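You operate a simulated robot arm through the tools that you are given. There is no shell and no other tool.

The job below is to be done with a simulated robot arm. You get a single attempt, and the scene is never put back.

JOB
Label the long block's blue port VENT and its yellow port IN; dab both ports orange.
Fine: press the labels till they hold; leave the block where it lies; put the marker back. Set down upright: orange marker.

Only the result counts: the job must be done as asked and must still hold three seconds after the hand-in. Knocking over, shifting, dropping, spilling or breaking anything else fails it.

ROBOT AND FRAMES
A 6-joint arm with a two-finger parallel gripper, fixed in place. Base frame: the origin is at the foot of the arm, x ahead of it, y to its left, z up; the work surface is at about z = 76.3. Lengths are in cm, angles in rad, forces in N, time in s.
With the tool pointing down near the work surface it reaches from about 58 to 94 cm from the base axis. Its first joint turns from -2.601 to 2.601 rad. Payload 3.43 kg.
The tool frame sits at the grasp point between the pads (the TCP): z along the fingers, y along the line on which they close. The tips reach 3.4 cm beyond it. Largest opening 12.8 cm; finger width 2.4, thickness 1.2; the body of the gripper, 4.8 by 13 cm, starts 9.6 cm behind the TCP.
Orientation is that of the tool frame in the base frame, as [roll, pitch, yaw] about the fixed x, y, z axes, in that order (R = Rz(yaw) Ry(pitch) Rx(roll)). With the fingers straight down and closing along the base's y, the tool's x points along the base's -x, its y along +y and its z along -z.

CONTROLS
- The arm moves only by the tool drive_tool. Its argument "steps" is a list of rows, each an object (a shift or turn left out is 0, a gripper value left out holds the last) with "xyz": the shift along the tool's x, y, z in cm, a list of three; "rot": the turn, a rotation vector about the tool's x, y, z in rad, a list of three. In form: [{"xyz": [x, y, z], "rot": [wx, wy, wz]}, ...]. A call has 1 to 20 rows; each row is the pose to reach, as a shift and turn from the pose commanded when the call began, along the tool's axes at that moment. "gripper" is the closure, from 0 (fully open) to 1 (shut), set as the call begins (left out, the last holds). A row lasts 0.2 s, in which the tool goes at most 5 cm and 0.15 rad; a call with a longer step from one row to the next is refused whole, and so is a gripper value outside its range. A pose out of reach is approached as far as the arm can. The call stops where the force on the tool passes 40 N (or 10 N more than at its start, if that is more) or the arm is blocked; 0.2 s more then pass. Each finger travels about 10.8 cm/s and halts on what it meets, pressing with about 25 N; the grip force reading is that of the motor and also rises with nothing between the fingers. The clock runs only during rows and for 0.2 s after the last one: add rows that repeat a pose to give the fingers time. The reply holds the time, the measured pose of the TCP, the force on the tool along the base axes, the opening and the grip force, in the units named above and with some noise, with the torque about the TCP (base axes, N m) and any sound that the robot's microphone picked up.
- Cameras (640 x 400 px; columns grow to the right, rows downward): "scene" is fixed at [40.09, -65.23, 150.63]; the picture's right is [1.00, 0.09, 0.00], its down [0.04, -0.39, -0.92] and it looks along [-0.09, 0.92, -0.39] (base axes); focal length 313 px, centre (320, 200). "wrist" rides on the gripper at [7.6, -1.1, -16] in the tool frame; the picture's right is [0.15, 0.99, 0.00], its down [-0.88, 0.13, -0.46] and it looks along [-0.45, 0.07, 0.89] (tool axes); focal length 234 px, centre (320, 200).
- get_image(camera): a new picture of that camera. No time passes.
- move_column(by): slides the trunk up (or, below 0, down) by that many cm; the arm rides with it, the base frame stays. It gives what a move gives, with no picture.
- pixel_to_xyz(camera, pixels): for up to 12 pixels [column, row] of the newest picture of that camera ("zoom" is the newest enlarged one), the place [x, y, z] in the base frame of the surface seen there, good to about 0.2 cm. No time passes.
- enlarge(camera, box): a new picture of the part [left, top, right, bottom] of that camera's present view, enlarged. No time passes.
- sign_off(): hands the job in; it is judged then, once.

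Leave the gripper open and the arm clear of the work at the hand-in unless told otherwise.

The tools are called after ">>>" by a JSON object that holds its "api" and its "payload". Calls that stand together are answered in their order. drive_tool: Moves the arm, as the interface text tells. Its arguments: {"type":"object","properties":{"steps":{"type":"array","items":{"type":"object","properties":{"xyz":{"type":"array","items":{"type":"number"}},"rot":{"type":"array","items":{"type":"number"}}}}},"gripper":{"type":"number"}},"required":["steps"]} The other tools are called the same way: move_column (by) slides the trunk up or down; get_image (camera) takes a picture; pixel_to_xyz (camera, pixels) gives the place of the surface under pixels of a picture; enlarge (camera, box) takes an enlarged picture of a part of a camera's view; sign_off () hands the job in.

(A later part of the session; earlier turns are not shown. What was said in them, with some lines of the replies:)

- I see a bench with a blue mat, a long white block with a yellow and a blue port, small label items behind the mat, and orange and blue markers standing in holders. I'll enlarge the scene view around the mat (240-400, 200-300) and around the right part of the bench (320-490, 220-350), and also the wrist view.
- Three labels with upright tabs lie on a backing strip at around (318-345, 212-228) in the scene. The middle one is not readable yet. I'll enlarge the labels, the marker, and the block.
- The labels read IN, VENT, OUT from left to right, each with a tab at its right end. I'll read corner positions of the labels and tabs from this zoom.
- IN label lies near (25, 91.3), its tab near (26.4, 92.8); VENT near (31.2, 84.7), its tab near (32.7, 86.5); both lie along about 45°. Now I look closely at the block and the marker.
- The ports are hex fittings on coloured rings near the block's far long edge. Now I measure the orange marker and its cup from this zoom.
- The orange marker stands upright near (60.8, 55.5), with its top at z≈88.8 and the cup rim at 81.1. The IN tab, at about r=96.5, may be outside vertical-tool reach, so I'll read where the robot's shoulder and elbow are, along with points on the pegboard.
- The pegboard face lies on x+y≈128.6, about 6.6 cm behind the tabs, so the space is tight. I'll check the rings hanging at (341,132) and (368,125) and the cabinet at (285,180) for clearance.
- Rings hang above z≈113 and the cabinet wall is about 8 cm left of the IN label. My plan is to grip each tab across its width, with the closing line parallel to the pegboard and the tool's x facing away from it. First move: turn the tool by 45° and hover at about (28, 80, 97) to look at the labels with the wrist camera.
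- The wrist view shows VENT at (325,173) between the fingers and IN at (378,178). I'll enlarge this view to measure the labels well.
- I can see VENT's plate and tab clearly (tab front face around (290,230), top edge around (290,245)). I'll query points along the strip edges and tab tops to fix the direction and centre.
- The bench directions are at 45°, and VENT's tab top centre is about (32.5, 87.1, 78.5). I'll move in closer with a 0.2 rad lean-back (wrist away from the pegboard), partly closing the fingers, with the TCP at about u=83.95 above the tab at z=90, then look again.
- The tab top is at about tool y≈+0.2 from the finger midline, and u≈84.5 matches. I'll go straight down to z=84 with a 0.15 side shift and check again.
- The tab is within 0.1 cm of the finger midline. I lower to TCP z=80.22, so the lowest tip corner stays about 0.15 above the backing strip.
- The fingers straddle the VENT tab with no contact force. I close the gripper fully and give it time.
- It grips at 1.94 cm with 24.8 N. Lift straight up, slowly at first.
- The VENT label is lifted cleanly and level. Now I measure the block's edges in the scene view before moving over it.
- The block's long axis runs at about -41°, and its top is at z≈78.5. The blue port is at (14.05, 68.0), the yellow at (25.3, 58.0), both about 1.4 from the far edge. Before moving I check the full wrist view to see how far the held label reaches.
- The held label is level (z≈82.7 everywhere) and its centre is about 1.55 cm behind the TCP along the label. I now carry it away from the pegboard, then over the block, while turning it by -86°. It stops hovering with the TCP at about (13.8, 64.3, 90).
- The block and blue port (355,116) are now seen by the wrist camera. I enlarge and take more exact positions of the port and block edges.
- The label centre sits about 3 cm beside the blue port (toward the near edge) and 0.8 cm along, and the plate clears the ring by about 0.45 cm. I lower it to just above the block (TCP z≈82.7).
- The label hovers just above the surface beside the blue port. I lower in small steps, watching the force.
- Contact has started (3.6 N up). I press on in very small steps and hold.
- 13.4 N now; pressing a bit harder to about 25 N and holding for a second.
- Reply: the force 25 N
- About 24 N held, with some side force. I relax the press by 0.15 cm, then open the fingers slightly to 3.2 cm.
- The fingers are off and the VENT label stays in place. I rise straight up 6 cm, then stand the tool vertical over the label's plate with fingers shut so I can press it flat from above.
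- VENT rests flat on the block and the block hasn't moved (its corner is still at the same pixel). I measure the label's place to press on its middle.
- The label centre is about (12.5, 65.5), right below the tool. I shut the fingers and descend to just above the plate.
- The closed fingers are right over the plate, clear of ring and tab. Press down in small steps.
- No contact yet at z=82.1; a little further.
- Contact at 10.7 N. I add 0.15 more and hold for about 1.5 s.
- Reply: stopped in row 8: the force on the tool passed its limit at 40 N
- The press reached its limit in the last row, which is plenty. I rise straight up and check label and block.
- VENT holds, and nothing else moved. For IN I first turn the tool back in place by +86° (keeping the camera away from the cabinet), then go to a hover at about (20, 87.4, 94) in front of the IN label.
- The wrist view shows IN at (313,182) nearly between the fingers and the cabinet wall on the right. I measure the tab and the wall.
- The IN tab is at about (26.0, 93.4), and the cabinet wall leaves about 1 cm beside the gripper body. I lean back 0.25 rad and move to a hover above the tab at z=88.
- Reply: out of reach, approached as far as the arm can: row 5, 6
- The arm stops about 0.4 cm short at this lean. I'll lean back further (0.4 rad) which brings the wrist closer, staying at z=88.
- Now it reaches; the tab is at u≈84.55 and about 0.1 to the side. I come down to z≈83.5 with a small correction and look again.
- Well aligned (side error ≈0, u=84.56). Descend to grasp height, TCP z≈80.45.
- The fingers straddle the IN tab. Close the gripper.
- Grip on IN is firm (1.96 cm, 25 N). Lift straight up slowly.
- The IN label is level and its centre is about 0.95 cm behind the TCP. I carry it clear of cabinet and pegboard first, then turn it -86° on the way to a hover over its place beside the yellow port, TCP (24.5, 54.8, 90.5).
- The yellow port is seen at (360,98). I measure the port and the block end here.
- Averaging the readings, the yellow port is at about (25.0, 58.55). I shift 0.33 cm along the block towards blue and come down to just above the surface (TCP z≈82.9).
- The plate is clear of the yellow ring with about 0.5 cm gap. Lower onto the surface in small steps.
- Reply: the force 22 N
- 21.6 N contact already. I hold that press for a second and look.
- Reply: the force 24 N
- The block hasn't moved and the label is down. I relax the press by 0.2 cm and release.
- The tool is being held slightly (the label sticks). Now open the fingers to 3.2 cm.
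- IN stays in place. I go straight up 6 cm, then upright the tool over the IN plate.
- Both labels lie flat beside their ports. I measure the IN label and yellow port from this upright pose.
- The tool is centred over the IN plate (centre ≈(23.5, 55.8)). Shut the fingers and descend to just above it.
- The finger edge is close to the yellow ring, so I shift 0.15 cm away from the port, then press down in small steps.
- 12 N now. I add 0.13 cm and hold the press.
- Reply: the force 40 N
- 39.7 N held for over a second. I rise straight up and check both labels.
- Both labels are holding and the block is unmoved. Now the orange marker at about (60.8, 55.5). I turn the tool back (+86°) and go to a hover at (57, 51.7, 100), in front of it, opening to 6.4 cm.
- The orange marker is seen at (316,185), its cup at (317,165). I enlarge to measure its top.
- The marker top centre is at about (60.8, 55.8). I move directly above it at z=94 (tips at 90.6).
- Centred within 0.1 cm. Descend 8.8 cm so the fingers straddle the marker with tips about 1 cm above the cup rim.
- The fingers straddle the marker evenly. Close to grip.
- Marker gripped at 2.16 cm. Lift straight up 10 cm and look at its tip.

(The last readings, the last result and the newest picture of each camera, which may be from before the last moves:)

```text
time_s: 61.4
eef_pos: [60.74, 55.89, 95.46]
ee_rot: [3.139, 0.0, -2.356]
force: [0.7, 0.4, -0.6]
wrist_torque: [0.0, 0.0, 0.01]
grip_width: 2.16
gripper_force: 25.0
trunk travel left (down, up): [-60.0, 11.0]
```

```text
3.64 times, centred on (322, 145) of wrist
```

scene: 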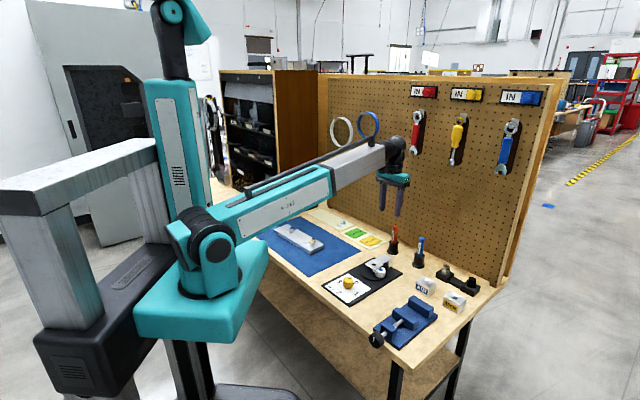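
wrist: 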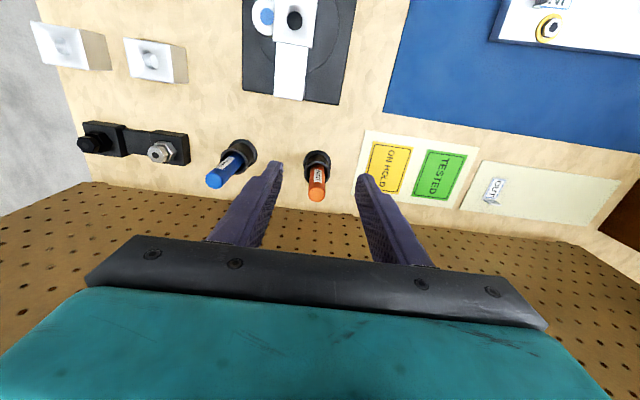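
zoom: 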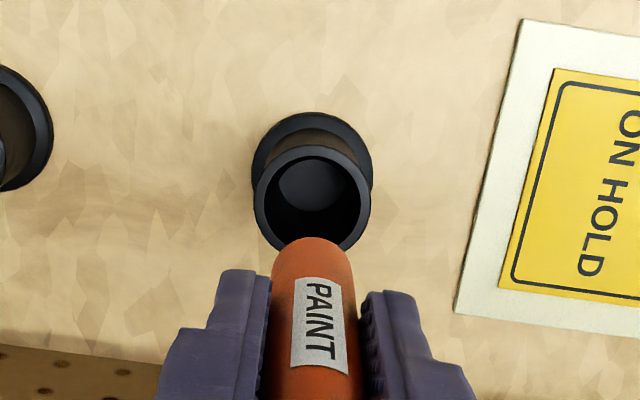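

The cup stayed; the marker has a tapered orange tip ending near zoom (298,226). I enlarge to measure the tip.

>>> {"api": "enlarge", "payload": {"camera": "scene", "box": [380, 195, 412, 240]}}

>>> {"api": "pixel_to_xyz", "payload": {"camera": "zoom", "pixels": [[280, 190], [280, 210], [280, 230], [278, 250], [278, 260], [278, 268], [278, 273], [290, 100], [270, 130], [300, 160]]}}

```text
8.89 times, centred on (396, 218) of scene
```

zoom: 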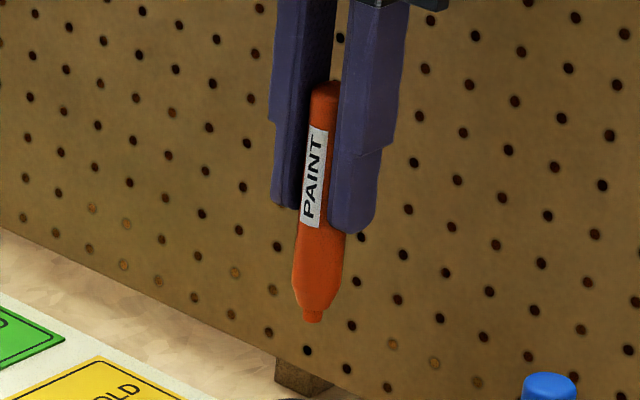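

```text
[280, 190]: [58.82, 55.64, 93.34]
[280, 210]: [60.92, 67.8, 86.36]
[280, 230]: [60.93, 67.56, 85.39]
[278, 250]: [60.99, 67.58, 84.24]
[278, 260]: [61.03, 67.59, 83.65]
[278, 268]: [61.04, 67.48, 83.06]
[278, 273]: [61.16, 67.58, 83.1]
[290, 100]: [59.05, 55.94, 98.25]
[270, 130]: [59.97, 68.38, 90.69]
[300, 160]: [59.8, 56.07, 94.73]
```

Now that I see the tip in this zoom at about (313,318), I query the right pixels.

>>> {"api": "pixel_to_xyz", "payload": {"camera": "zoom", "pixels": [[325, 85], [318, 130], [318, 200], [318, 250], [317, 280], [316, 300], [314, 310], [314, 315], [313, 319], [313, 322], [300, 285], [335, 285]]}}

>>> {"api": "pixel_to_xyz", "payload": {"camera": "zoom", "pixels": [[314, 312], [314, 314], [315, 316], [315, 318], [312, 317], [316, 320], [308, 316], [319, 316], [314, 306], [326, 90], [300, 240], [342, 240]]}}

```text
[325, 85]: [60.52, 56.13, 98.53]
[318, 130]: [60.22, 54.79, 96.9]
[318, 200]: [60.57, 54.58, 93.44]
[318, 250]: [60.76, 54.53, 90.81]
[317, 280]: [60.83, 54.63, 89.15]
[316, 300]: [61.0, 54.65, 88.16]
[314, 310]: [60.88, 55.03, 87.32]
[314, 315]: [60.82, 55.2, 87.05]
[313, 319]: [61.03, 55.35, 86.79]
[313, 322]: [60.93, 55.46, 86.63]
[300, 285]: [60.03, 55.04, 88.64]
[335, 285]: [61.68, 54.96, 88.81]
```

```text
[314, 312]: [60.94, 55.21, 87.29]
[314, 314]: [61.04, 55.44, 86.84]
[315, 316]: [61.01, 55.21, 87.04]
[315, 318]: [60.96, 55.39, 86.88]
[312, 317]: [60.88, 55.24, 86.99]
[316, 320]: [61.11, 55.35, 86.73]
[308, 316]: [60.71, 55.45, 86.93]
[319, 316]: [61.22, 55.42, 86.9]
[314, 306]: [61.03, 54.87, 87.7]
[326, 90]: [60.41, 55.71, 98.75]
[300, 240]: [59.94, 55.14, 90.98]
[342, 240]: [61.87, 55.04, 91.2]
```

The tip is about 8.85 cm below the TCP, on the tool axis. I carry the marker, raised 2 cm more, to a hover over the yellow port, TCP (25.0, 58.45, 97.5).

>>> {"api": "drive_tool", "payload": {"steps": [{"xyz": [0, 0, -2]}, {"xyz": [2.34, 2.7, -2]}, {"xyz": [4.68, 5.4, -2]}, {"xyz": [7.02, 8.11, -2]}, {"xyz": [9.36, 10.81, -2]}, {"xyz": [11.7, 13.51, -2]}, {"xyz": [14.03, 16.21, -2]}, {"xyz": [16.37, 18.91, -2]}, {"xyz": [18.71, 21.62, -2]}, {"xyz": [21.05, 24.32, -2]}, {"xyz": [23.39, 27.02, -2]}, {"xyz": [23.39, 27.02, -2]}]}}

>>> {"api": "get_image", "payload": {"camera": "wrist"}}

>>> {"api": "get_image", "payload": {"camera": "scene"}}

```text
time_s: 64.0
eef_pos: [25.01, 58.28, 97.68]
ee_rot: [3.141, 0.001, -2.357]
force: [0.4, 0.6, -0.3]
wrist_torque: [-0.01, 0.02, 0.0]
grip_width: 2.15
gripper_force: 26.3
trunk travel left (down, up): [-60.0, 11.0]
```

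```text
taken
```

wrist: 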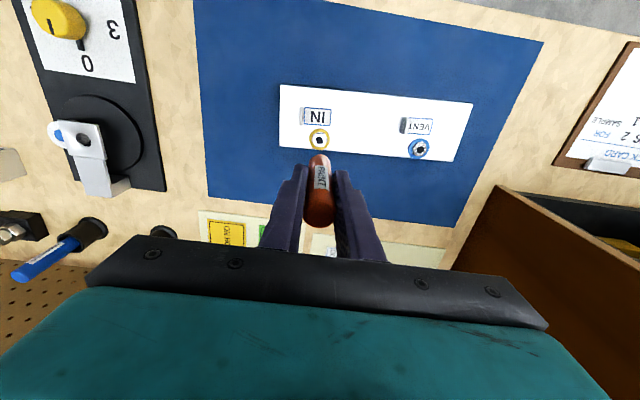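

```text
taken
```

scene: 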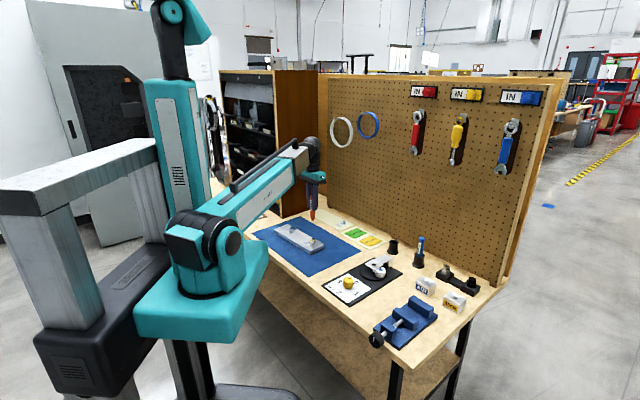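

The yellow port is at (319,140) in the wrist view and the marker tip just below it at about (319,155). I enlarge for the alignment.

>>> {"api": "enlarge", "payload": {"camera": "wrist", "box": [288, 110, 352, 180]}}

>>> {"api": "pixel_to_xyz", "payload": {"camera": "zoom", "pixels": [[320, 145], [320, 168], [280, 165], [360, 170], [320, 120], [320, 200], [320, 230], [320, 215]]}}

>>> {"api": "enlarge", "payload": {"camera": "scene", "box": [284, 200, 348, 260]}}

```text
5.71 times, centred on (320, 145) of wrist
```

zoom: 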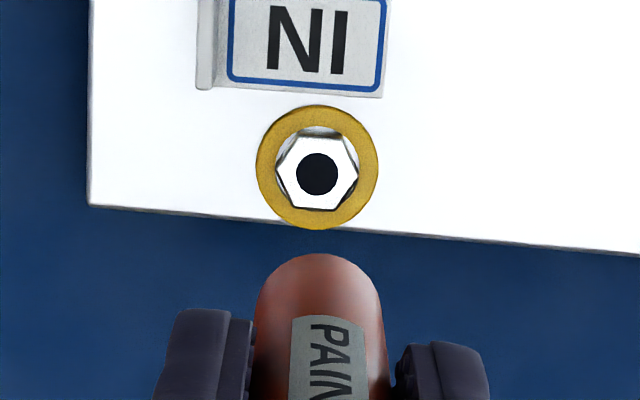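

```text
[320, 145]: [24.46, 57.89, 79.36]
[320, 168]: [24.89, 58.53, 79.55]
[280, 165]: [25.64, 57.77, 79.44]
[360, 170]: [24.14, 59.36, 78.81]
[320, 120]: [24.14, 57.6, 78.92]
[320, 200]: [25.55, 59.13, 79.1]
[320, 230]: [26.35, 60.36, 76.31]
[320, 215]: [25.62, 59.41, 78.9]
```

```text
6.67 times, centred on (316, 230) of scene
```

zoom: 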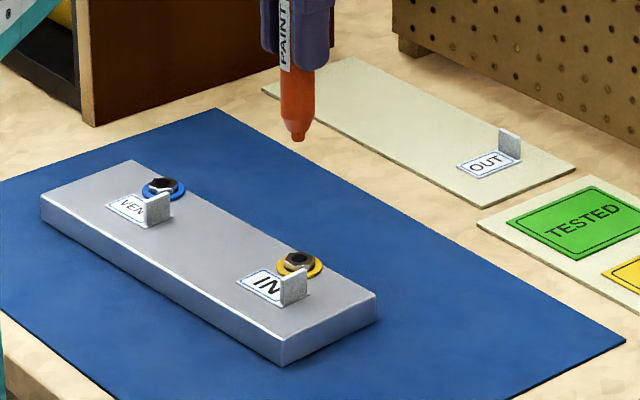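

The port hole is right under the tool axis (within 0.1 cm). I lower until the tip is about 1 cm above the fitting and check from the scene camera.

>>> {"api": "drive_tool", "payload": {"steps": [{"xyz": [-0.05, 0, 2.5]}, {"xyz": [-0.08, 0, 5]}, {"xyz": [-0.08, 0, 7]}, {"xyz": [-0.08, 0, 8.2]}, {"xyz": [-0.08, 0, 8.2]}]}}

>>> {"api": "enlarge", "payload": {"camera": "scene", "box": [297, 225, 329, 250]}}

>>> {"api": "enlarge", "payload": {"camera": "wrist", "box": [288, 110, 352, 180]}}

```text
time_s: 65.2
eef_pos: [25.19, 58.38, 89.4]
ee_rot: [3.14, 0.0, -2.354]
force: [0.1, 0.9, -0.1]
wrist_torque: [-0.01, 0.01, 0.01]
grip_width: 2.16
gripper_force: 24.7
trunk travel left (down, up): [-60.0, 11.0]
```

```text
16.00 times, centred on (313, 238) of scene
```

zoom: 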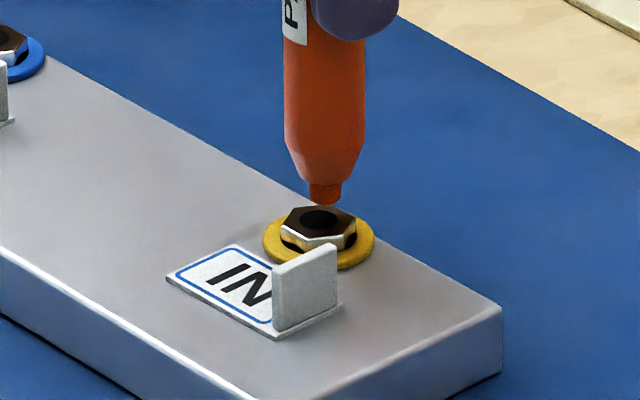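

```text
5.71 times, centred on (320, 145) of wrist
```

zoom: 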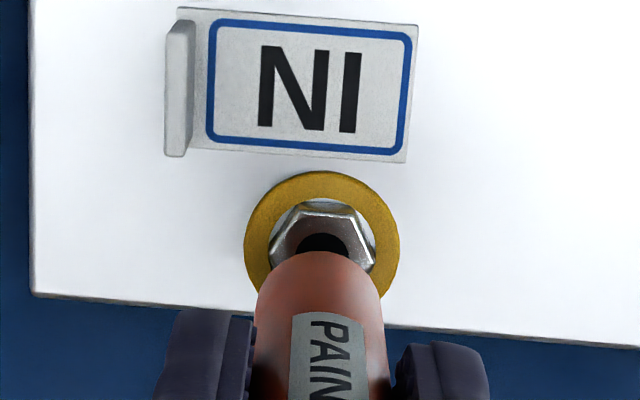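

Tip and hole line up in column (325 vs 322 in zoom). I read heights of the tip and the hole to know how far to go.

>>> {"api": "pixel_to_xyz", "payload": {"camera": "zoom", "pixels": [[325, 190], [325, 194], [325, 198], [325, 201], [318, 195], [335, 195], [320, 219], [325, 222], [300, 225], [345, 222], [320, 235], [320, 210]]}}

>>> {"api": "enlarge", "payload": {"camera": "scene", "box": [305, 232, 321, 246]}}

```text
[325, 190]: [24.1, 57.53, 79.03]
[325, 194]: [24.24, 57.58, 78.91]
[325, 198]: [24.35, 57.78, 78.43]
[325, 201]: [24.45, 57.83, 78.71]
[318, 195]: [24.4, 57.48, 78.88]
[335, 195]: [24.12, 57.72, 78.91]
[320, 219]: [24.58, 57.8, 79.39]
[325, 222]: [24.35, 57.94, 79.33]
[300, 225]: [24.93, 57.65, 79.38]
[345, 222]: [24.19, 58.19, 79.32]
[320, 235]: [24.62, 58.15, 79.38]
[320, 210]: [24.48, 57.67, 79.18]
```

```text
16.00 times, centred on (313, 239) of scene
```

zoom: 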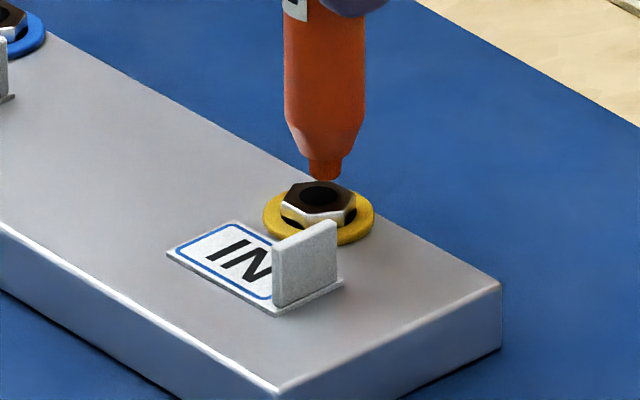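

That query went to the wrist zoom; the newest zoom is now the scene one with the tip at (325,176) and hole at (321,195). I query again.

>>> {"api": "pixel_to_xyz", "payload": {"camera": "zoom", "pixels": [[325, 165], [325, 170], [325, 174], [325, 177], [316, 172], [338, 172], [320, 194], [322, 199], [300, 200], [345, 200], [320, 207], [325, 150]]}}

```text
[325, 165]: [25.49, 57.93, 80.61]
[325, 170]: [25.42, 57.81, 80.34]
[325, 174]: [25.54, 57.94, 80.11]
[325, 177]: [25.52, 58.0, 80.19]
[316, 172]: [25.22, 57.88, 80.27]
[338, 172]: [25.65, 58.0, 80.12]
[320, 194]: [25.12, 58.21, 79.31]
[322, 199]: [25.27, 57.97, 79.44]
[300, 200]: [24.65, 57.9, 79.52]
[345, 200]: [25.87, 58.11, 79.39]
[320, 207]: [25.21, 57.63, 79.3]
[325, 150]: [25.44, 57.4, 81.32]
```

The tip is about 0.75 cm above the fitting and about 0.2 cm off in x. I shift 0.15 cm and lower 0.65 cm gently.

>>> {"api": "drive_tool", "payload": {"steps": [{"xyz": [0.106, 0.106, 0]}, {"xyz": [0.106, 0.106, 0.25]}, {"xyz": [0.106, 0.106, 0.45]}, {"xyz": [0.106, 0.106, 0.6]}, {"xyz": [0.106, 0.106, 0.65]}]}}

>>> {"api": "enlarge", "payload": {"camera": "scene", "box": [305, 232, 321, 246]}}

```text
time_s: 66.4
eef_pos: [24.84, 58.4, 88.87]
ee_rot: [3.136, 0.0, -2.356]
force: [-0.8, 3.7, 17.1]
wrist_torque: [-0.09, -0.33, -0.01]
grip_width: 2.17
gripper_force: 24.8
trunk travel left (down, up): [-60.0, 11.0]
```

```text
16.00 times, centred on (313, 239) of scene
```

zoom: 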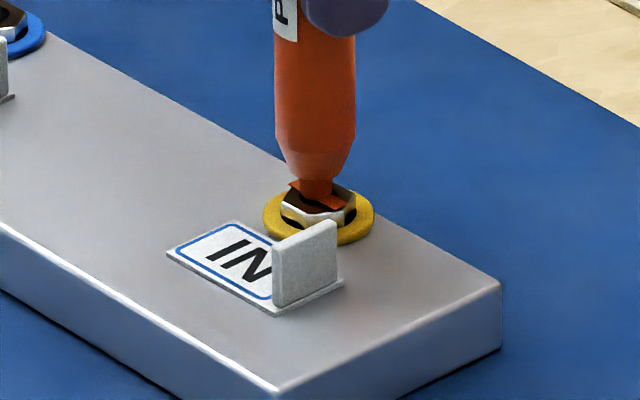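

Contact at 17 N, and orange paint has appeared on the fitting. I lift off straight up 4 cm and look.

>>> {"api": "drive_tool", "payload": {"steps": [{"xyz": [0, 0, -0.3]}, {"xyz": [0, 0, -1]}, {"xyz": [0, 0, -2.5]}, {"xyz": [0, 0, -4]}, {"xyz": [0, 0, -4]}]}}

>>> {"api": "enlarge", "payload": {"camera": "scene", "box": [297, 220, 329, 250]}}

>>> {"api": "enlarge", "payload": {"camera": "wrist", "box": [270, 100, 366, 190]}}

```text
time_s: 67.6
eef_pos: [24.91, 58.37, 92.65]
ee_rot: [3.14, 0.001, -2.357]
force: [0.6, 0.4, 0.0]
wrist_torque: [0.04, 0.01, -0.01]
grip_width: 2.16
gripper_force: 24.7
trunk travel left (down, up): [-60.0, 11.0]
```

```text
13.33 times, centred on (313, 235) of scene
```

zoom: 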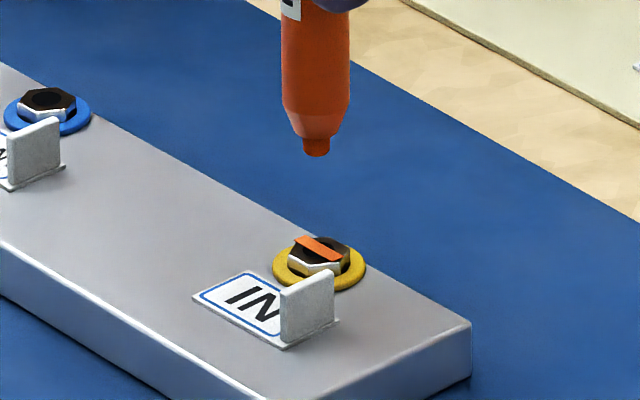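

```text
4.44 times, centred on (318, 145) of wrist
```

zoom: 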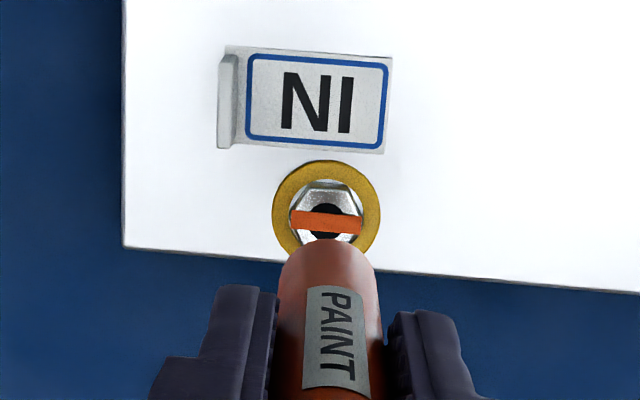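

The yellow port now carries an orange mark; label and block are unchanged. Next I move the marker at this height to above the blue port.

>>> {"api": "drive_tool", "payload": {"steps": [{"xyz": [0.18, 2.98, -0.5]}, {"xyz": [0.37, 5.97, -0.5]}, {"xyz": [0.55, 8.95, -0.5]}, {"xyz": [0.74, 11.94, -0.5]}, {"xyz": [0.919, 14.92, -0.5]}, {"xyz": [0.919, 14.92, -0.5]}]}}

>>> {"api": "enlarge", "payload": {"camera": "wrist", "box": [270, 100, 366, 190]}}

>>> {"api": "enlarge", "payload": {"camera": "scene", "box": [276, 210, 308, 240]}}

>>> {"api": "pixel_to_xyz", "payload": {"camera": "zoom", "pixels": [[320, 200], [320, 210]]}}

```text
time_s: 69.0
eef_pos: [13.63, 68.36, 93.13]
ee_rot: [3.139, 0.001, -2.358]
force: [0.3, 0.2, -1.0]
wrist_torque: [0.04, -0.03, -0.04]
grip_width: 2.16
gripper_force: 25.2
trunk travel left (down, up): [-60.0, 11.0]
```

```text
4.44 times, centred on (318, 145) of wrist
```

zoom: 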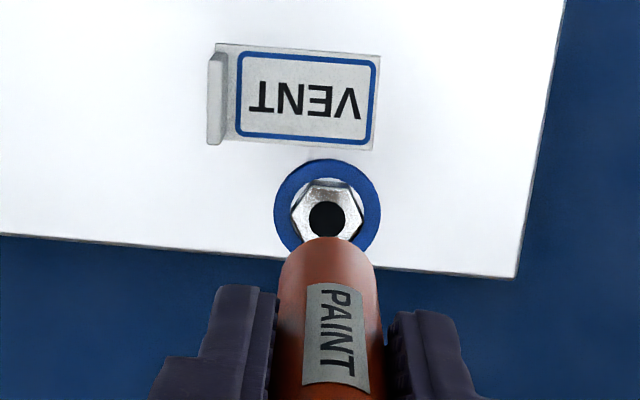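

```text
13.33 times, centred on (292, 225) of scene
```

zoom: 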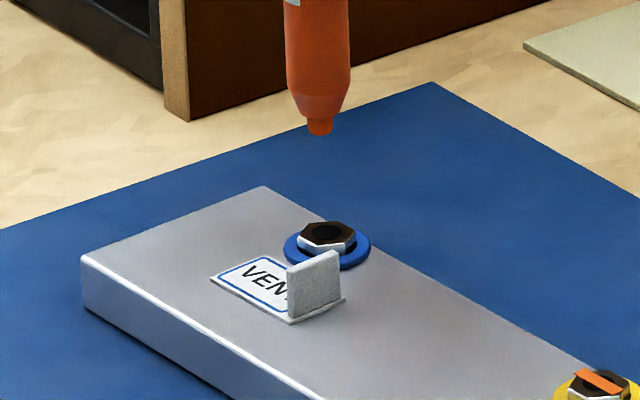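

```text
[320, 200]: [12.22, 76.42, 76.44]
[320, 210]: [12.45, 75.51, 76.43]
```

Tip and blue hole line up. I lower 3.8 cm so the tip is about 0.4 cm above the fitting.

>>> {"api": "drive_tool", "payload": {"steps": [{"xyz": [-0.08, 0, 1.5]}, {"xyz": [-0.08, 0, 2.8]}, {"xyz": [-0.08, 0, 3.5]}, {"xyz": [-0.08, 0, 3.8]}, {"xyz": [-0.08, 0, 3.8]}]}}

>>> {"api": "enlarge", "payload": {"camera": "scene", "box": [276, 215, 308, 240]}}

```text
time_s: 70.2
eef_pos: [13.79, 68.31, 89.39]
ee_rot: [3.138, -0.001, -2.356]
force: [-0.3, 0.0, -0.3]
wrist_torque: [0.0, -0.01, 0.03]
grip_width: 2.18
gripper_force: 24.5
trunk travel left (down, up): [-60.0, 11.0]
```

```text
16.00 times, centred on (292, 228) of scene
```

zoom: 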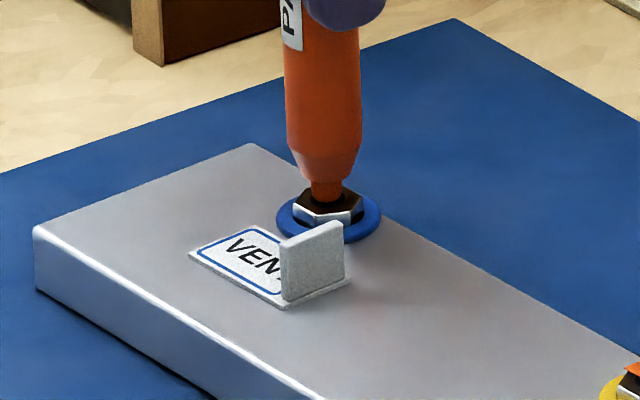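

Tip is nearly touching the centre of the blue fitting. Lower in 0.1 cm steps until contact.

>>> {"api": "drive_tool", "payload": {"steps": [{"xyz": [0, 0, 0.1]}, {"xyz": [0, 0, 0.2]}, {"xyz": [0, 0, 0.3]}, {"xyz": [0, 0, 0.3]}]}}

>>> {"api": "enlarge", "payload": {"camera": "scene", "box": [276, 215, 308, 240]}}

```text
time_s: 71.2
eef_pos: [13.78, 68.34, 89.18]
ee_rot: [3.139, 0.001, -2.357]
force: [0.4, -0.8, 13.9]
wrist_torque: [-0.17, -0.19, -0.02]
grip_width: 2.16
gripper_force: 24.8
trunk travel left (down, up): [-60.0, 11.0]
```

```text
16.00 times, centred on (292, 228) of scene
```

zoom: 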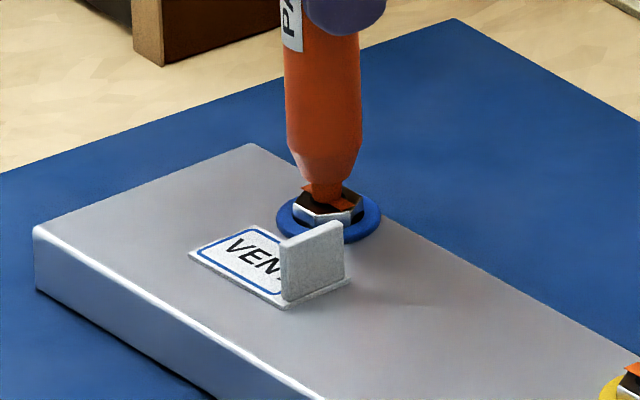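

Orange has appeared on the blue port too (13.9 N). Lift straight up 8 cm and check both ports.

>>> {"api": "drive_tool", "payload": {"steps": [{"xyz": [0, 0, -0.3]}, {"xyz": [0, 0, -1.5]}, {"xyz": [0, 0, -4]}, {"xyz": [0, 0, -7]}, {"xyz": [0, 0, -8.5]}, {"xyz": [0, 0, -8.5]}]}}

>>> {"api": "enlarge", "payload": {"camera": "scene", "box": [268, 200, 348, 260]}}

>>> {"api": "enlarge", "payload": {"camera": "wrist", "box": [200, 50, 420, 190]}}

```text
time_s: 72.6
eef_pos: [13.8, 68.36, 97.6]
ee_rot: [3.14, 0.0, -2.356]
force: [0.6, 0.3, -0.3]
wrist_torque: [-0.02, 0.0, 0.02]
grip_width: 2.17
gripper_force: 25.1
trunk travel left (down, up): [-60.0, 11.0]
```

```text
6.67 times, centred on (308, 230) of scene
```

zoom: 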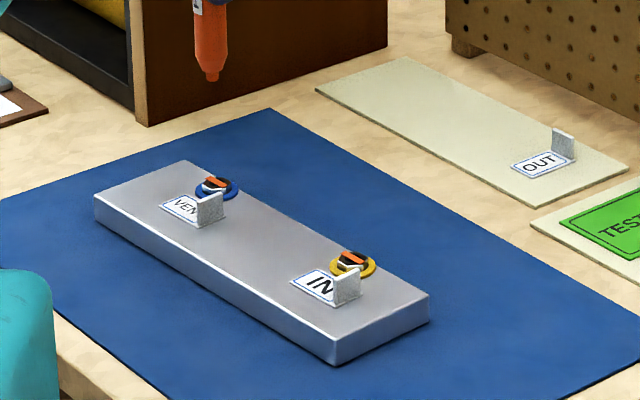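

```text
2.86 times, centred on (310, 120) of wrist
```

zoom: 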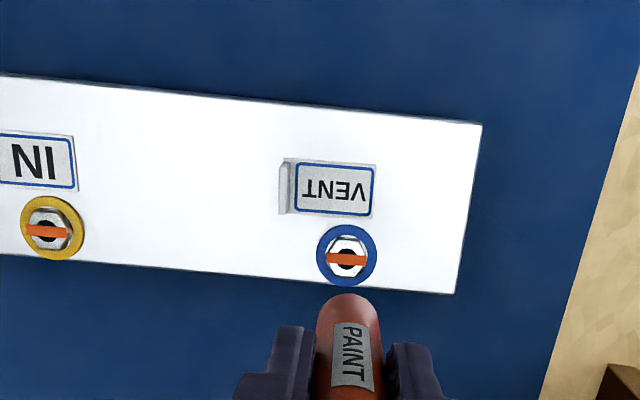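

Both ports are marked orange, labels and block still in place. Now I carry the marker back over its cup, TCP at about (60.6, 55.9), at z≈98.

>>> {"api": "drive_tool", "payload": {"steps": [{"xyz": [-1.734, -2.994, -0.5]}, {"xyz": [-3.467, -5.989, -0.5]}, {"xyz": [-5.201, -8.983, -0.5]}, {"xyz": [-6.934, -11.977, -0.5]}, {"xyz": [-8.668, -14.971, -0.5]}, {"xyz": [-10.401, -17.966, -0.5]}, {"xyz": [-12.135, -20.96, -0.5]}, {"xyz": [-13.869, -23.954, -0.5]}, {"xyz": [-15.602, -26.949, -0.5]}, {"xyz": [-17.336, -29.943, -0.5]}, {"xyz": [-19.069, -32.937, -0.5]}, {"xyz": [-20.803, -35.931, -0.5]}, {"xyz": [-22.536, -38.926, -0.5]}, {"xyz": [-24.27, -41.92, -0.5]}, {"xyz": [-24.27, -41.92, -0.5]}]}}

>>> {"api": "enlarge", "payload": {"camera": "wrist", "box": [250, 90, 394, 200]}}

>>> {"api": "enlarge", "payload": {"camera": "scene", "box": [370, 190, 426, 260]}}

```text
time_s: 75.8
eef_pos: [60.74, 56.04, 97.88]
ee_rot: [3.14, 0.002, -2.358]
force: [-0.3, -0.4, -0.4]
wrist_torque: [-0.02, -0.03, -0.01]
grip_width: 2.14
gripper_force: 24.7
trunk travel left (down, up): [-60.0, 11.0]
```

```text
3.64 times, centred on (322, 145) of wrist
```

zoom: 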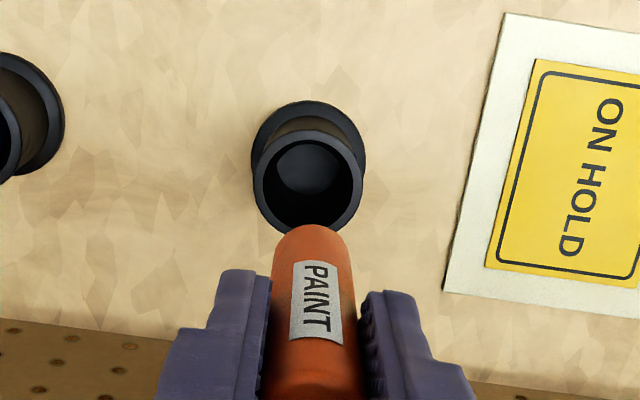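

```text
5.71 times, centred on (398, 225) of scene
```

zoom: 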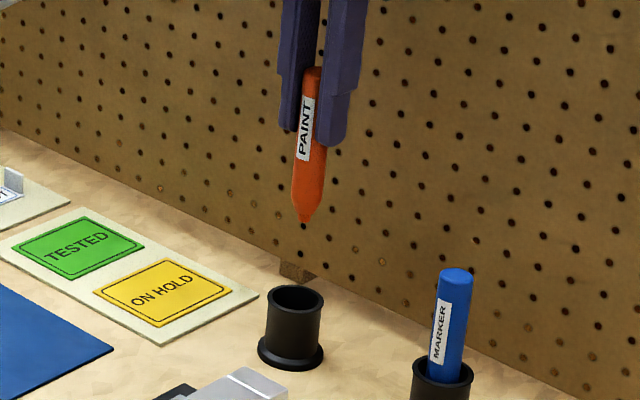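

The tip and cup line up in the scene columns; the wrist view suggests about 0.3 cm toward the robot. I measure tip and cup rim in the same scene zoom to be sure.

>>> {"api": "pixel_to_xyz", "payload": {"camera": "zoom", "pixels": [[304, 215], [304, 219], [304, 222], [300, 190], [312, 190], [267, 299], [322, 300], [294, 310], [294, 288], [279, 290], [310, 291], [294, 350]]}}

>>> {"api": "enlarge", "payload": {"camera": "scene", "box": [380, 210, 412, 255]}}

```text
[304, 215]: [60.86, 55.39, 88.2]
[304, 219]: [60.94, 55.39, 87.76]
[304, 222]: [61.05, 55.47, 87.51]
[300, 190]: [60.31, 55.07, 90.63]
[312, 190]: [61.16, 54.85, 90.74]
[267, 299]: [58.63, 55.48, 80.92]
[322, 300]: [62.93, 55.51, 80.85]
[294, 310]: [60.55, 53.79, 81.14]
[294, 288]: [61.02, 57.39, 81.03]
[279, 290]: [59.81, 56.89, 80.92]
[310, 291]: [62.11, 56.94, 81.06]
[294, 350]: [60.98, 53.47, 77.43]
```

```text
8.89 times, centred on (396, 232) of scene
```

zoom: 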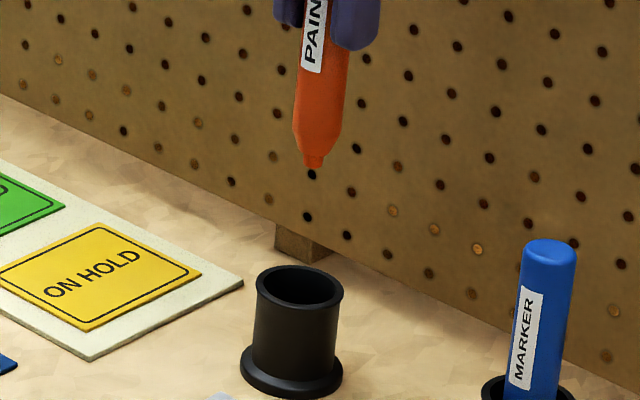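

The marker has crept about 1.5 cm down in the grip, with its tip now about 10.4 below the TCP, so I put it back without delay. I shift (-0.1, -0.28) to centre over the cup and lower 9.7 cm into it.

>>> {"api": "drive_tool", "payload": {"steps": [{"xyz": [0.27, -0.127, 1.5]}, {"xyz": [0.27, -0.127, 4.5]}, {"xyz": [0.27, -0.127, 7.5]}, {"xyz": [0.27, -0.127, 9.7]}]}}

>>> {"api": "enlarge", "payload": {"camera": "scene", "box": [370, 200, 426, 260]}}

>>> {"api": "enlarge", "payload": {"camera": "wrist", "box": [250, 110, 394, 200]}}

```text
time_s: 76.8
eef_pos: [60.51, 55.71, 88.25]
ee_rot: [3.14, -0.002, -2.356]
force: [-0.3, -0.8, -0.6]
wrist_torque: [-0.02, -0.03, 0.0]
grip_width: 2.14
gripper_force: 24.9
trunk travel left (down, up): [-60.0, 11.0]
```

```text
6.67 times, centred on (398, 230) of scene
```

zoom: 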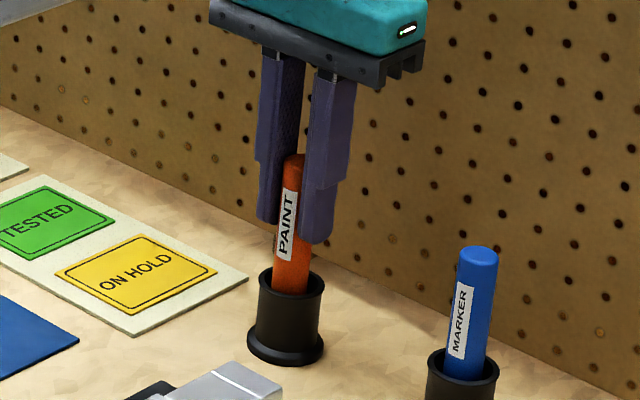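

```text
4.44 times, centred on (322, 155) of wrist
```

zoom: 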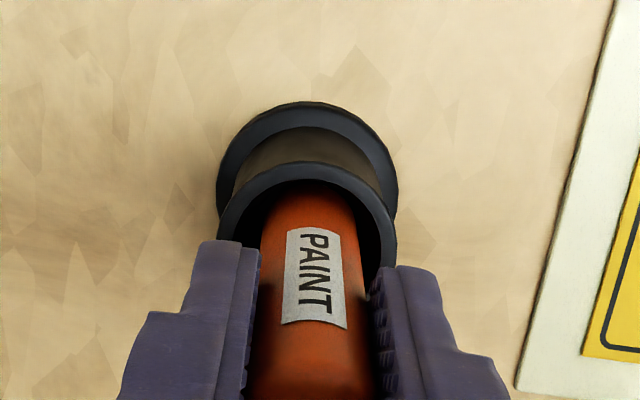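

The marker is in the cup. I lower slowly until the tip meets the cup's floor.

>>> {"api": "drive_tool", "payload": {"steps": [{"xyz": [0, 0, 0.3]}, {"xyz": [0, 0, 0.6]}, {"xyz": [0, 0, 0.8]}]}}

>>> {"api": "get_image", "payload": {"camera": "scene"}}

>>> {"api": "enlarge", "payload": {"camera": "scene", "box": [370, 200, 426, 260]}}

>>> {"api": "pixel_to_xyz", "payload": {"camera": "zoom", "pixels": [[293, 158], [294, 162], [297, 160], [293, 165]]}}

```text
time_s: 77.6
eef_pos: [60.64, 55.71, 87.48]
ee_rot: [3.14, 0.001, -2.356]
force: [0.3, -0.5, -0.4]
wrist_torque: [0.01, -0.01, 0.01]
grip_width: 2.17
gripper_force: 24.8
trunk travel left (down, up): [-60.0, 11.0]
```

```text
taken
```

scene: 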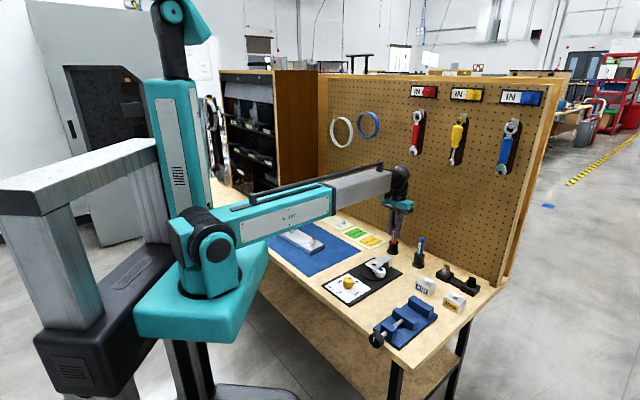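

```text
6.67 times, centred on (398, 230) of scene
```

zoom: 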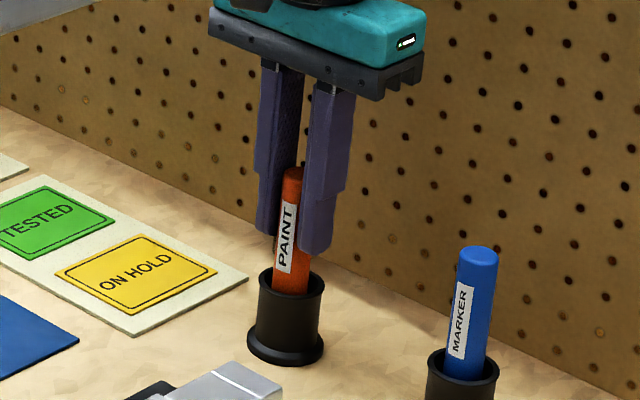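

```text
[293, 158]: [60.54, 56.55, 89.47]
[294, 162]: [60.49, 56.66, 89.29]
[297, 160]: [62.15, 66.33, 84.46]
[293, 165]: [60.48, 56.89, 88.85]
```

The marker top is nearly back at its original height. Lower 0.2 cm more, watching force.

>>> {"api": "drive_tool", "payload": {"steps": [{"xyz": [0, 0, 0.1]}, {"xyz": [0, 0, 0.2]}]}}

>>> {"api": "enlarge", "payload": {"camera": "scene", "box": [378, 215, 410, 255]}}

>>> {"api": "pixel_to_xyz", "payload": {"camera": "zoom", "pixels": [[310, 80], [320, 80], [330, 80], [315, 75], [315, 85], [325, 95]]}}

```text
time_s: 78.2
eef_pos: [60.43, 55.57, 87.35]
ee_rot: [3.141, 0.001, -2.357]
force: [0.8, -0.4, 1.3]
wrist_torque: [-0.07, -0.07, 0.01]
grip_width: 2.16
gripper_force: 25.4
trunk travel left (down, up): [-60.0, 11.0]
```

```text
10.00 times, centred on (394, 235) of scene
```

zoom: 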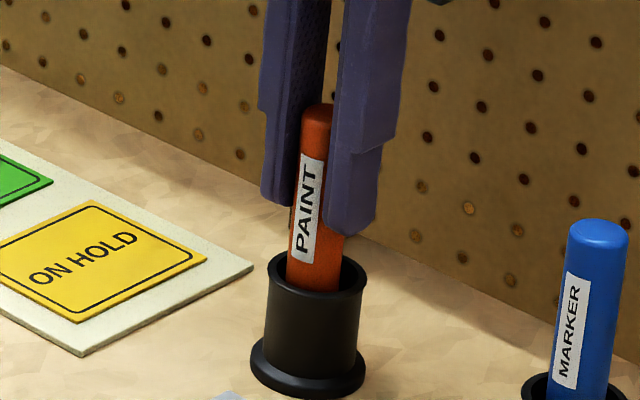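

```text
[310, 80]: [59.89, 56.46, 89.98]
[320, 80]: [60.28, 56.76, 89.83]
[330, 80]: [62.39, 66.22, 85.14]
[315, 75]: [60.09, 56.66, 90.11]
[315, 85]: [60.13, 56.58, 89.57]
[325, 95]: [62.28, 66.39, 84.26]
```

The marker is back at its original height, with slight contact (1.3 N). I release by opening to 4.5 cm.

>>> {"api": "drive_tool", "payload": {"steps": [{"xyz": [0, 0, 0]}, {"xyz": [0, 0, 0]}, {"xyz": [0, 0, 0]}], "gripper": 0.65}}

>>> {"api": "enlarge", "payload": {"camera": "scene", "box": [378, 215, 410, 255]}}

>>> {"api": "enlarge", "payload": {"camera": "wrist", "box": [250, 110, 394, 200]}}

```text
time_s: 79.0
eef_pos: [60.43, 55.68, 87.31]
ee_rot: [-3.141, -0.001, -2.356]
force: [0.4, -1.4, -0.3]
wrist_torque: [-0.01, 0.02, 0.0]
grip_width: 4.47
gripper_force: 0.1
trunk travel left (down, up): [-60.0, 11.0]
```

```text
10.00 times, centred on (394, 235) of scene
```

zoom: 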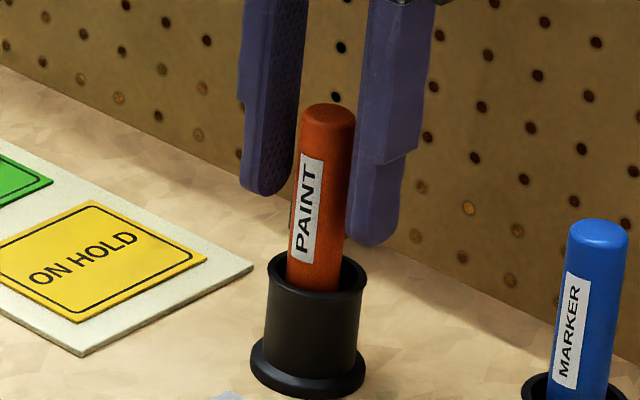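

```text
4.44 times, centred on (322, 155) of wrist
```

zoom: 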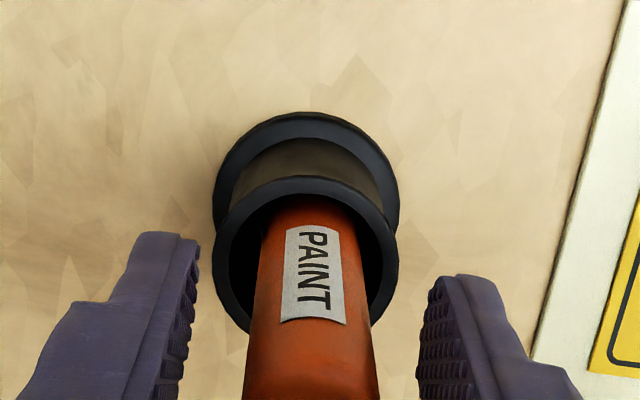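

The marker stands upright in its cup. I rise straight up 12 cm, clear of it, then check.

>>> {"api": "drive_tool", "payload": {"steps": [{"xyz": [0, 0, 0]}, {"xyz": [0, 0, -2]}, {"xyz": [0, 0, -5]}, {"xyz": [0, 0, -8]}, {"xyz": [0, 0, -11]}, {"xyz": [0, 0, -13]}, {"xyz": [0, 0, -13]}], "gripper": 0.5}}

>>> {"api": "enlarge", "payload": {"camera": "scene", "box": [370, 205, 434, 260]}}

>>> {"api": "enlarge", "payload": {"camera": "wrist", "box": [250, 110, 394, 200]}}

```text
time_s: 80.6
eef_pos: [60.43, 55.63, 100.41]
ee_rot: [3.14, -0.002, -2.356]
force: [-0.2, -0.7, -0.4]
wrist_torque: [0.02, 0.01, 0.0]
grip_width: 6.42
gripper_force: 0.0
trunk travel left (down, up): [-60.0, 11.0]
```

```text
7.27 times, centred on (402, 232) of scene
```

zoom: 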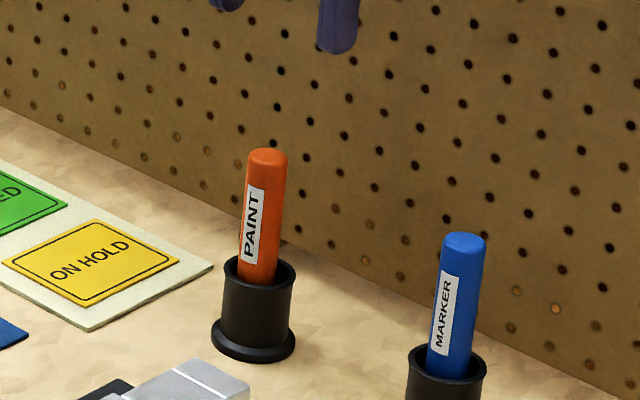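

```text
4.44 times, centred on (322, 155) of wrist
```

zoom: 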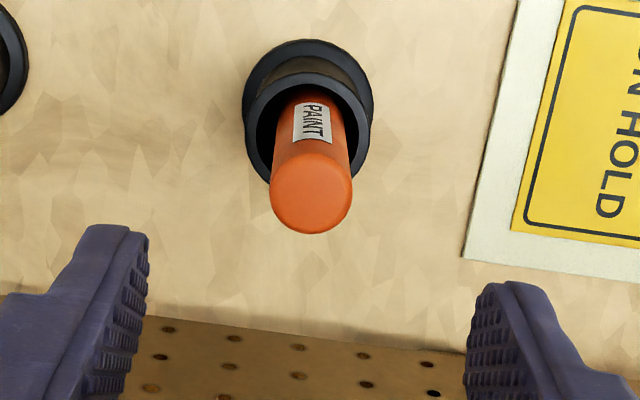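

The marker is back upright in its cup, same as before. I back the arm away to a clear place (up 8 and 14 cm away from the pegboard) with the gripper open, then take final pictures.

>>> {"api": "drive_tool", "payload": {"steps": [{"xyz": [0, 0, -3]}, {"xyz": [2.5, 0, -6]}, {"xyz": [5.5, 0, -8]}, {"xyz": [8.5, 0, -8]}, {"xyz": [11.5, 0, -8]}, {"xyz": [14, 0, -8]}, {"xyz": [14, 0, -8]}], "gripper": 0.0}}

>>> {"api": "get_image", "payload": {"camera": "scene"}}

>>> {"api": "enlarge", "payload": {"camera": "scene", "box": [268, 205, 348, 260]}}

>>> {"api": "enlarge", "payload": {"camera": "scene", "box": [320, 225, 490, 345]}}

```text
time_s: 81.5
eef_pos: [55.76, 50.87, 108.36]
ee_rot: [3.14, 0.009, -2.358]
force: [6.4, 5.6, -12.4]
wrist_torque: [-0.17, 0.26, 0.01]
grip_width: 12.77
gripper_force: 0.0
trunk travel left (down, up): [-60.0, 11.0]
stopped in row 4: the force on the tool passed its limit at 51 N (the readings are from after the stop); the commanded pose is now the measured one
```

```text
taken
```

scene: 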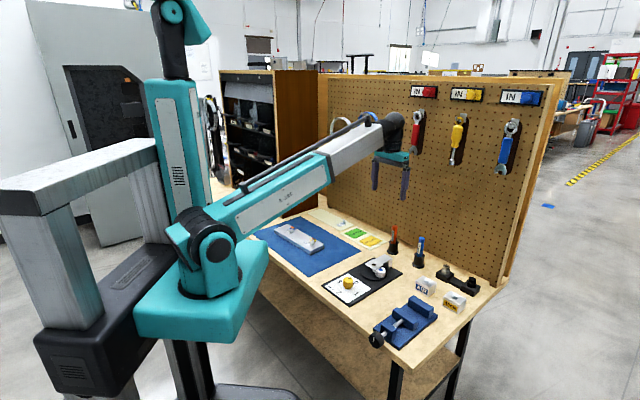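

```text
7.27 times, centred on (308, 232) of scene
```

zoom: 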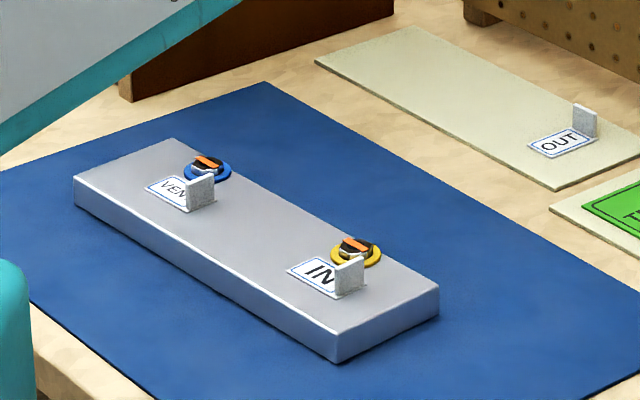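

```text
3.33 times, centred on (405, 285) of scene
```

zoom: 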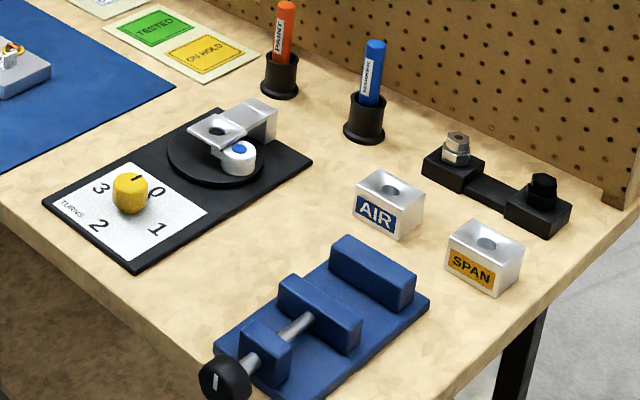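

The call stopped with the tool being pushed away from the base and down (+u, down) while moving up and in. Everything on the bench looks unchanged, so this is most likely the wrist camera meeting the robot's own forearm. I back off the opposite way (2.5 cm out, 4 cm down).

>>> {"api": "drive_tool", "payload": {"steps": [{"xyz": [-0.5, 0, 0.8]}, {"xyz": [-1.2, 0, 2.0]}, {"xyz": [-2.0, 0, 3.2]}, {"xyz": [-2.5, 0, 5.0]}, {"xyz": [-2.5, 0, 5.0]}]}}

>>> {"api": "get_image", "payload": {"camera": "scene"}}

>>> {"api": "enlarge", "payload": {"camera": "scene", "box": [320, 80, 440, 200]}}

```text
time_s: 82.7
eef_pos: [57.54, 52.63, 103.38]
ee_rot: [3.14, 0.009, -2.356]
force: [-0.5, -0.1, 0.4]
wrist_torque: [-0.02, 0.01, -0.02]
grip_width: 12.78
gripper_force: 0.0
trunk travel left (down, up): [-60.0, 11.0]
```

```text
taken
```

scene: 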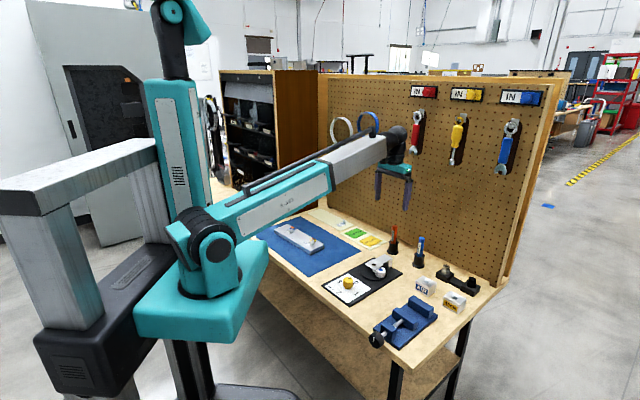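

```text
3.33 times, centred on (380, 140) of scene
```

zoom: 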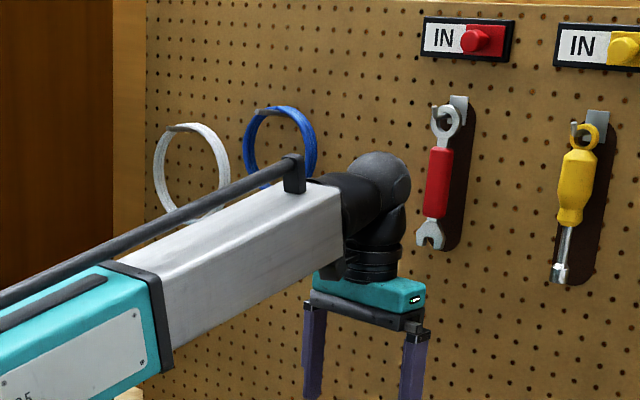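

The arm is free again (no force), hangs 11 cm above the marker tops, and the gripper is open. Rings, wrenches, cup and labels are where they were. One last close look at block and marker before handing in.

>>> {"api": "enlarge", "payload": {"camera": "scene", "box": [268, 205, 348, 260]}}

>>> {"api": "enlarge", "payload": {"camera": "scene", "box": [340, 205, 436, 275]}}

>>> {"api": "get_image", "payload": {"camera": "wrist"}}

```text
7.27 times, centred on (308, 232) of scene
```

zoom: 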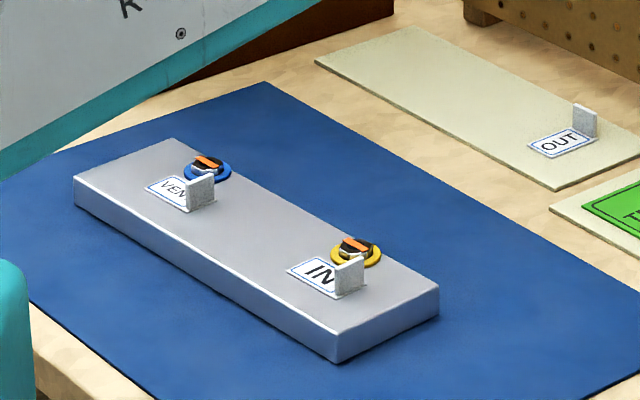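

```text
5.71 times, centred on (388, 240) of scene
```

zoom: 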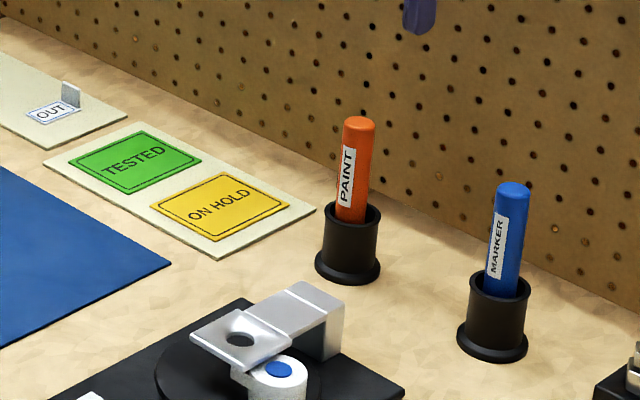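

```text
taken
```

wrist: 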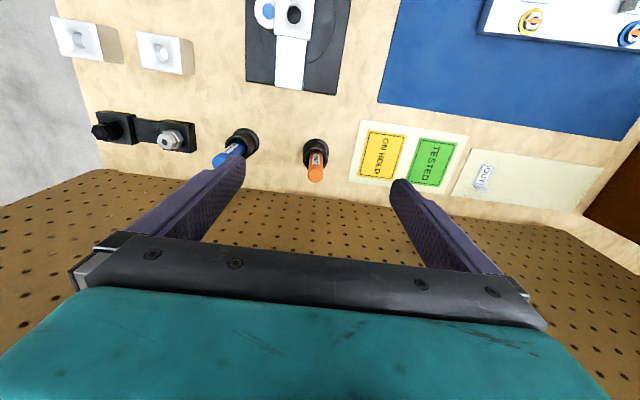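

VENT is on the block beside the blue port and IN beside the yellow port. Both ports carry orange marks, the block is where it was, and the orange marker stands upright in its cup. The gripper is open and clear of everything, so I hand in.

>>> {"api": "sign_off", "payload": {}}

```text
The job is handed in.
```

I've handed the job in; I don't know yet how it was judged. In the last pictures everything asked for is in place:

- **Labels:** VENT is on the block beside the blue port and IN is beside the yellow port. I pressed each down with up to about 40 N, and neither moved when I lifted off.
- **Ports:** both have a visible orange mark.
- **Block:** it has not moved, judging by its edges in the scene pictures before and after.
- **Marker:** the orange marker is back in its cup, upright and at its original height. It slid about 1.5 cm down in the grip while I carried it, but it seated normally.

**Unplanned contact:** after the marker was back in its cup, I raised the arm to clear the bench and the move stopped at its force limit (51 N). From the direction of the push, the wrist camera most likely touched the robot's own forearm. I backed off, and the bench and pegboard items I checked looked unmoved afterwards.

At hand-in the gripper was fully open, with its tips about 11 cm above the markers.
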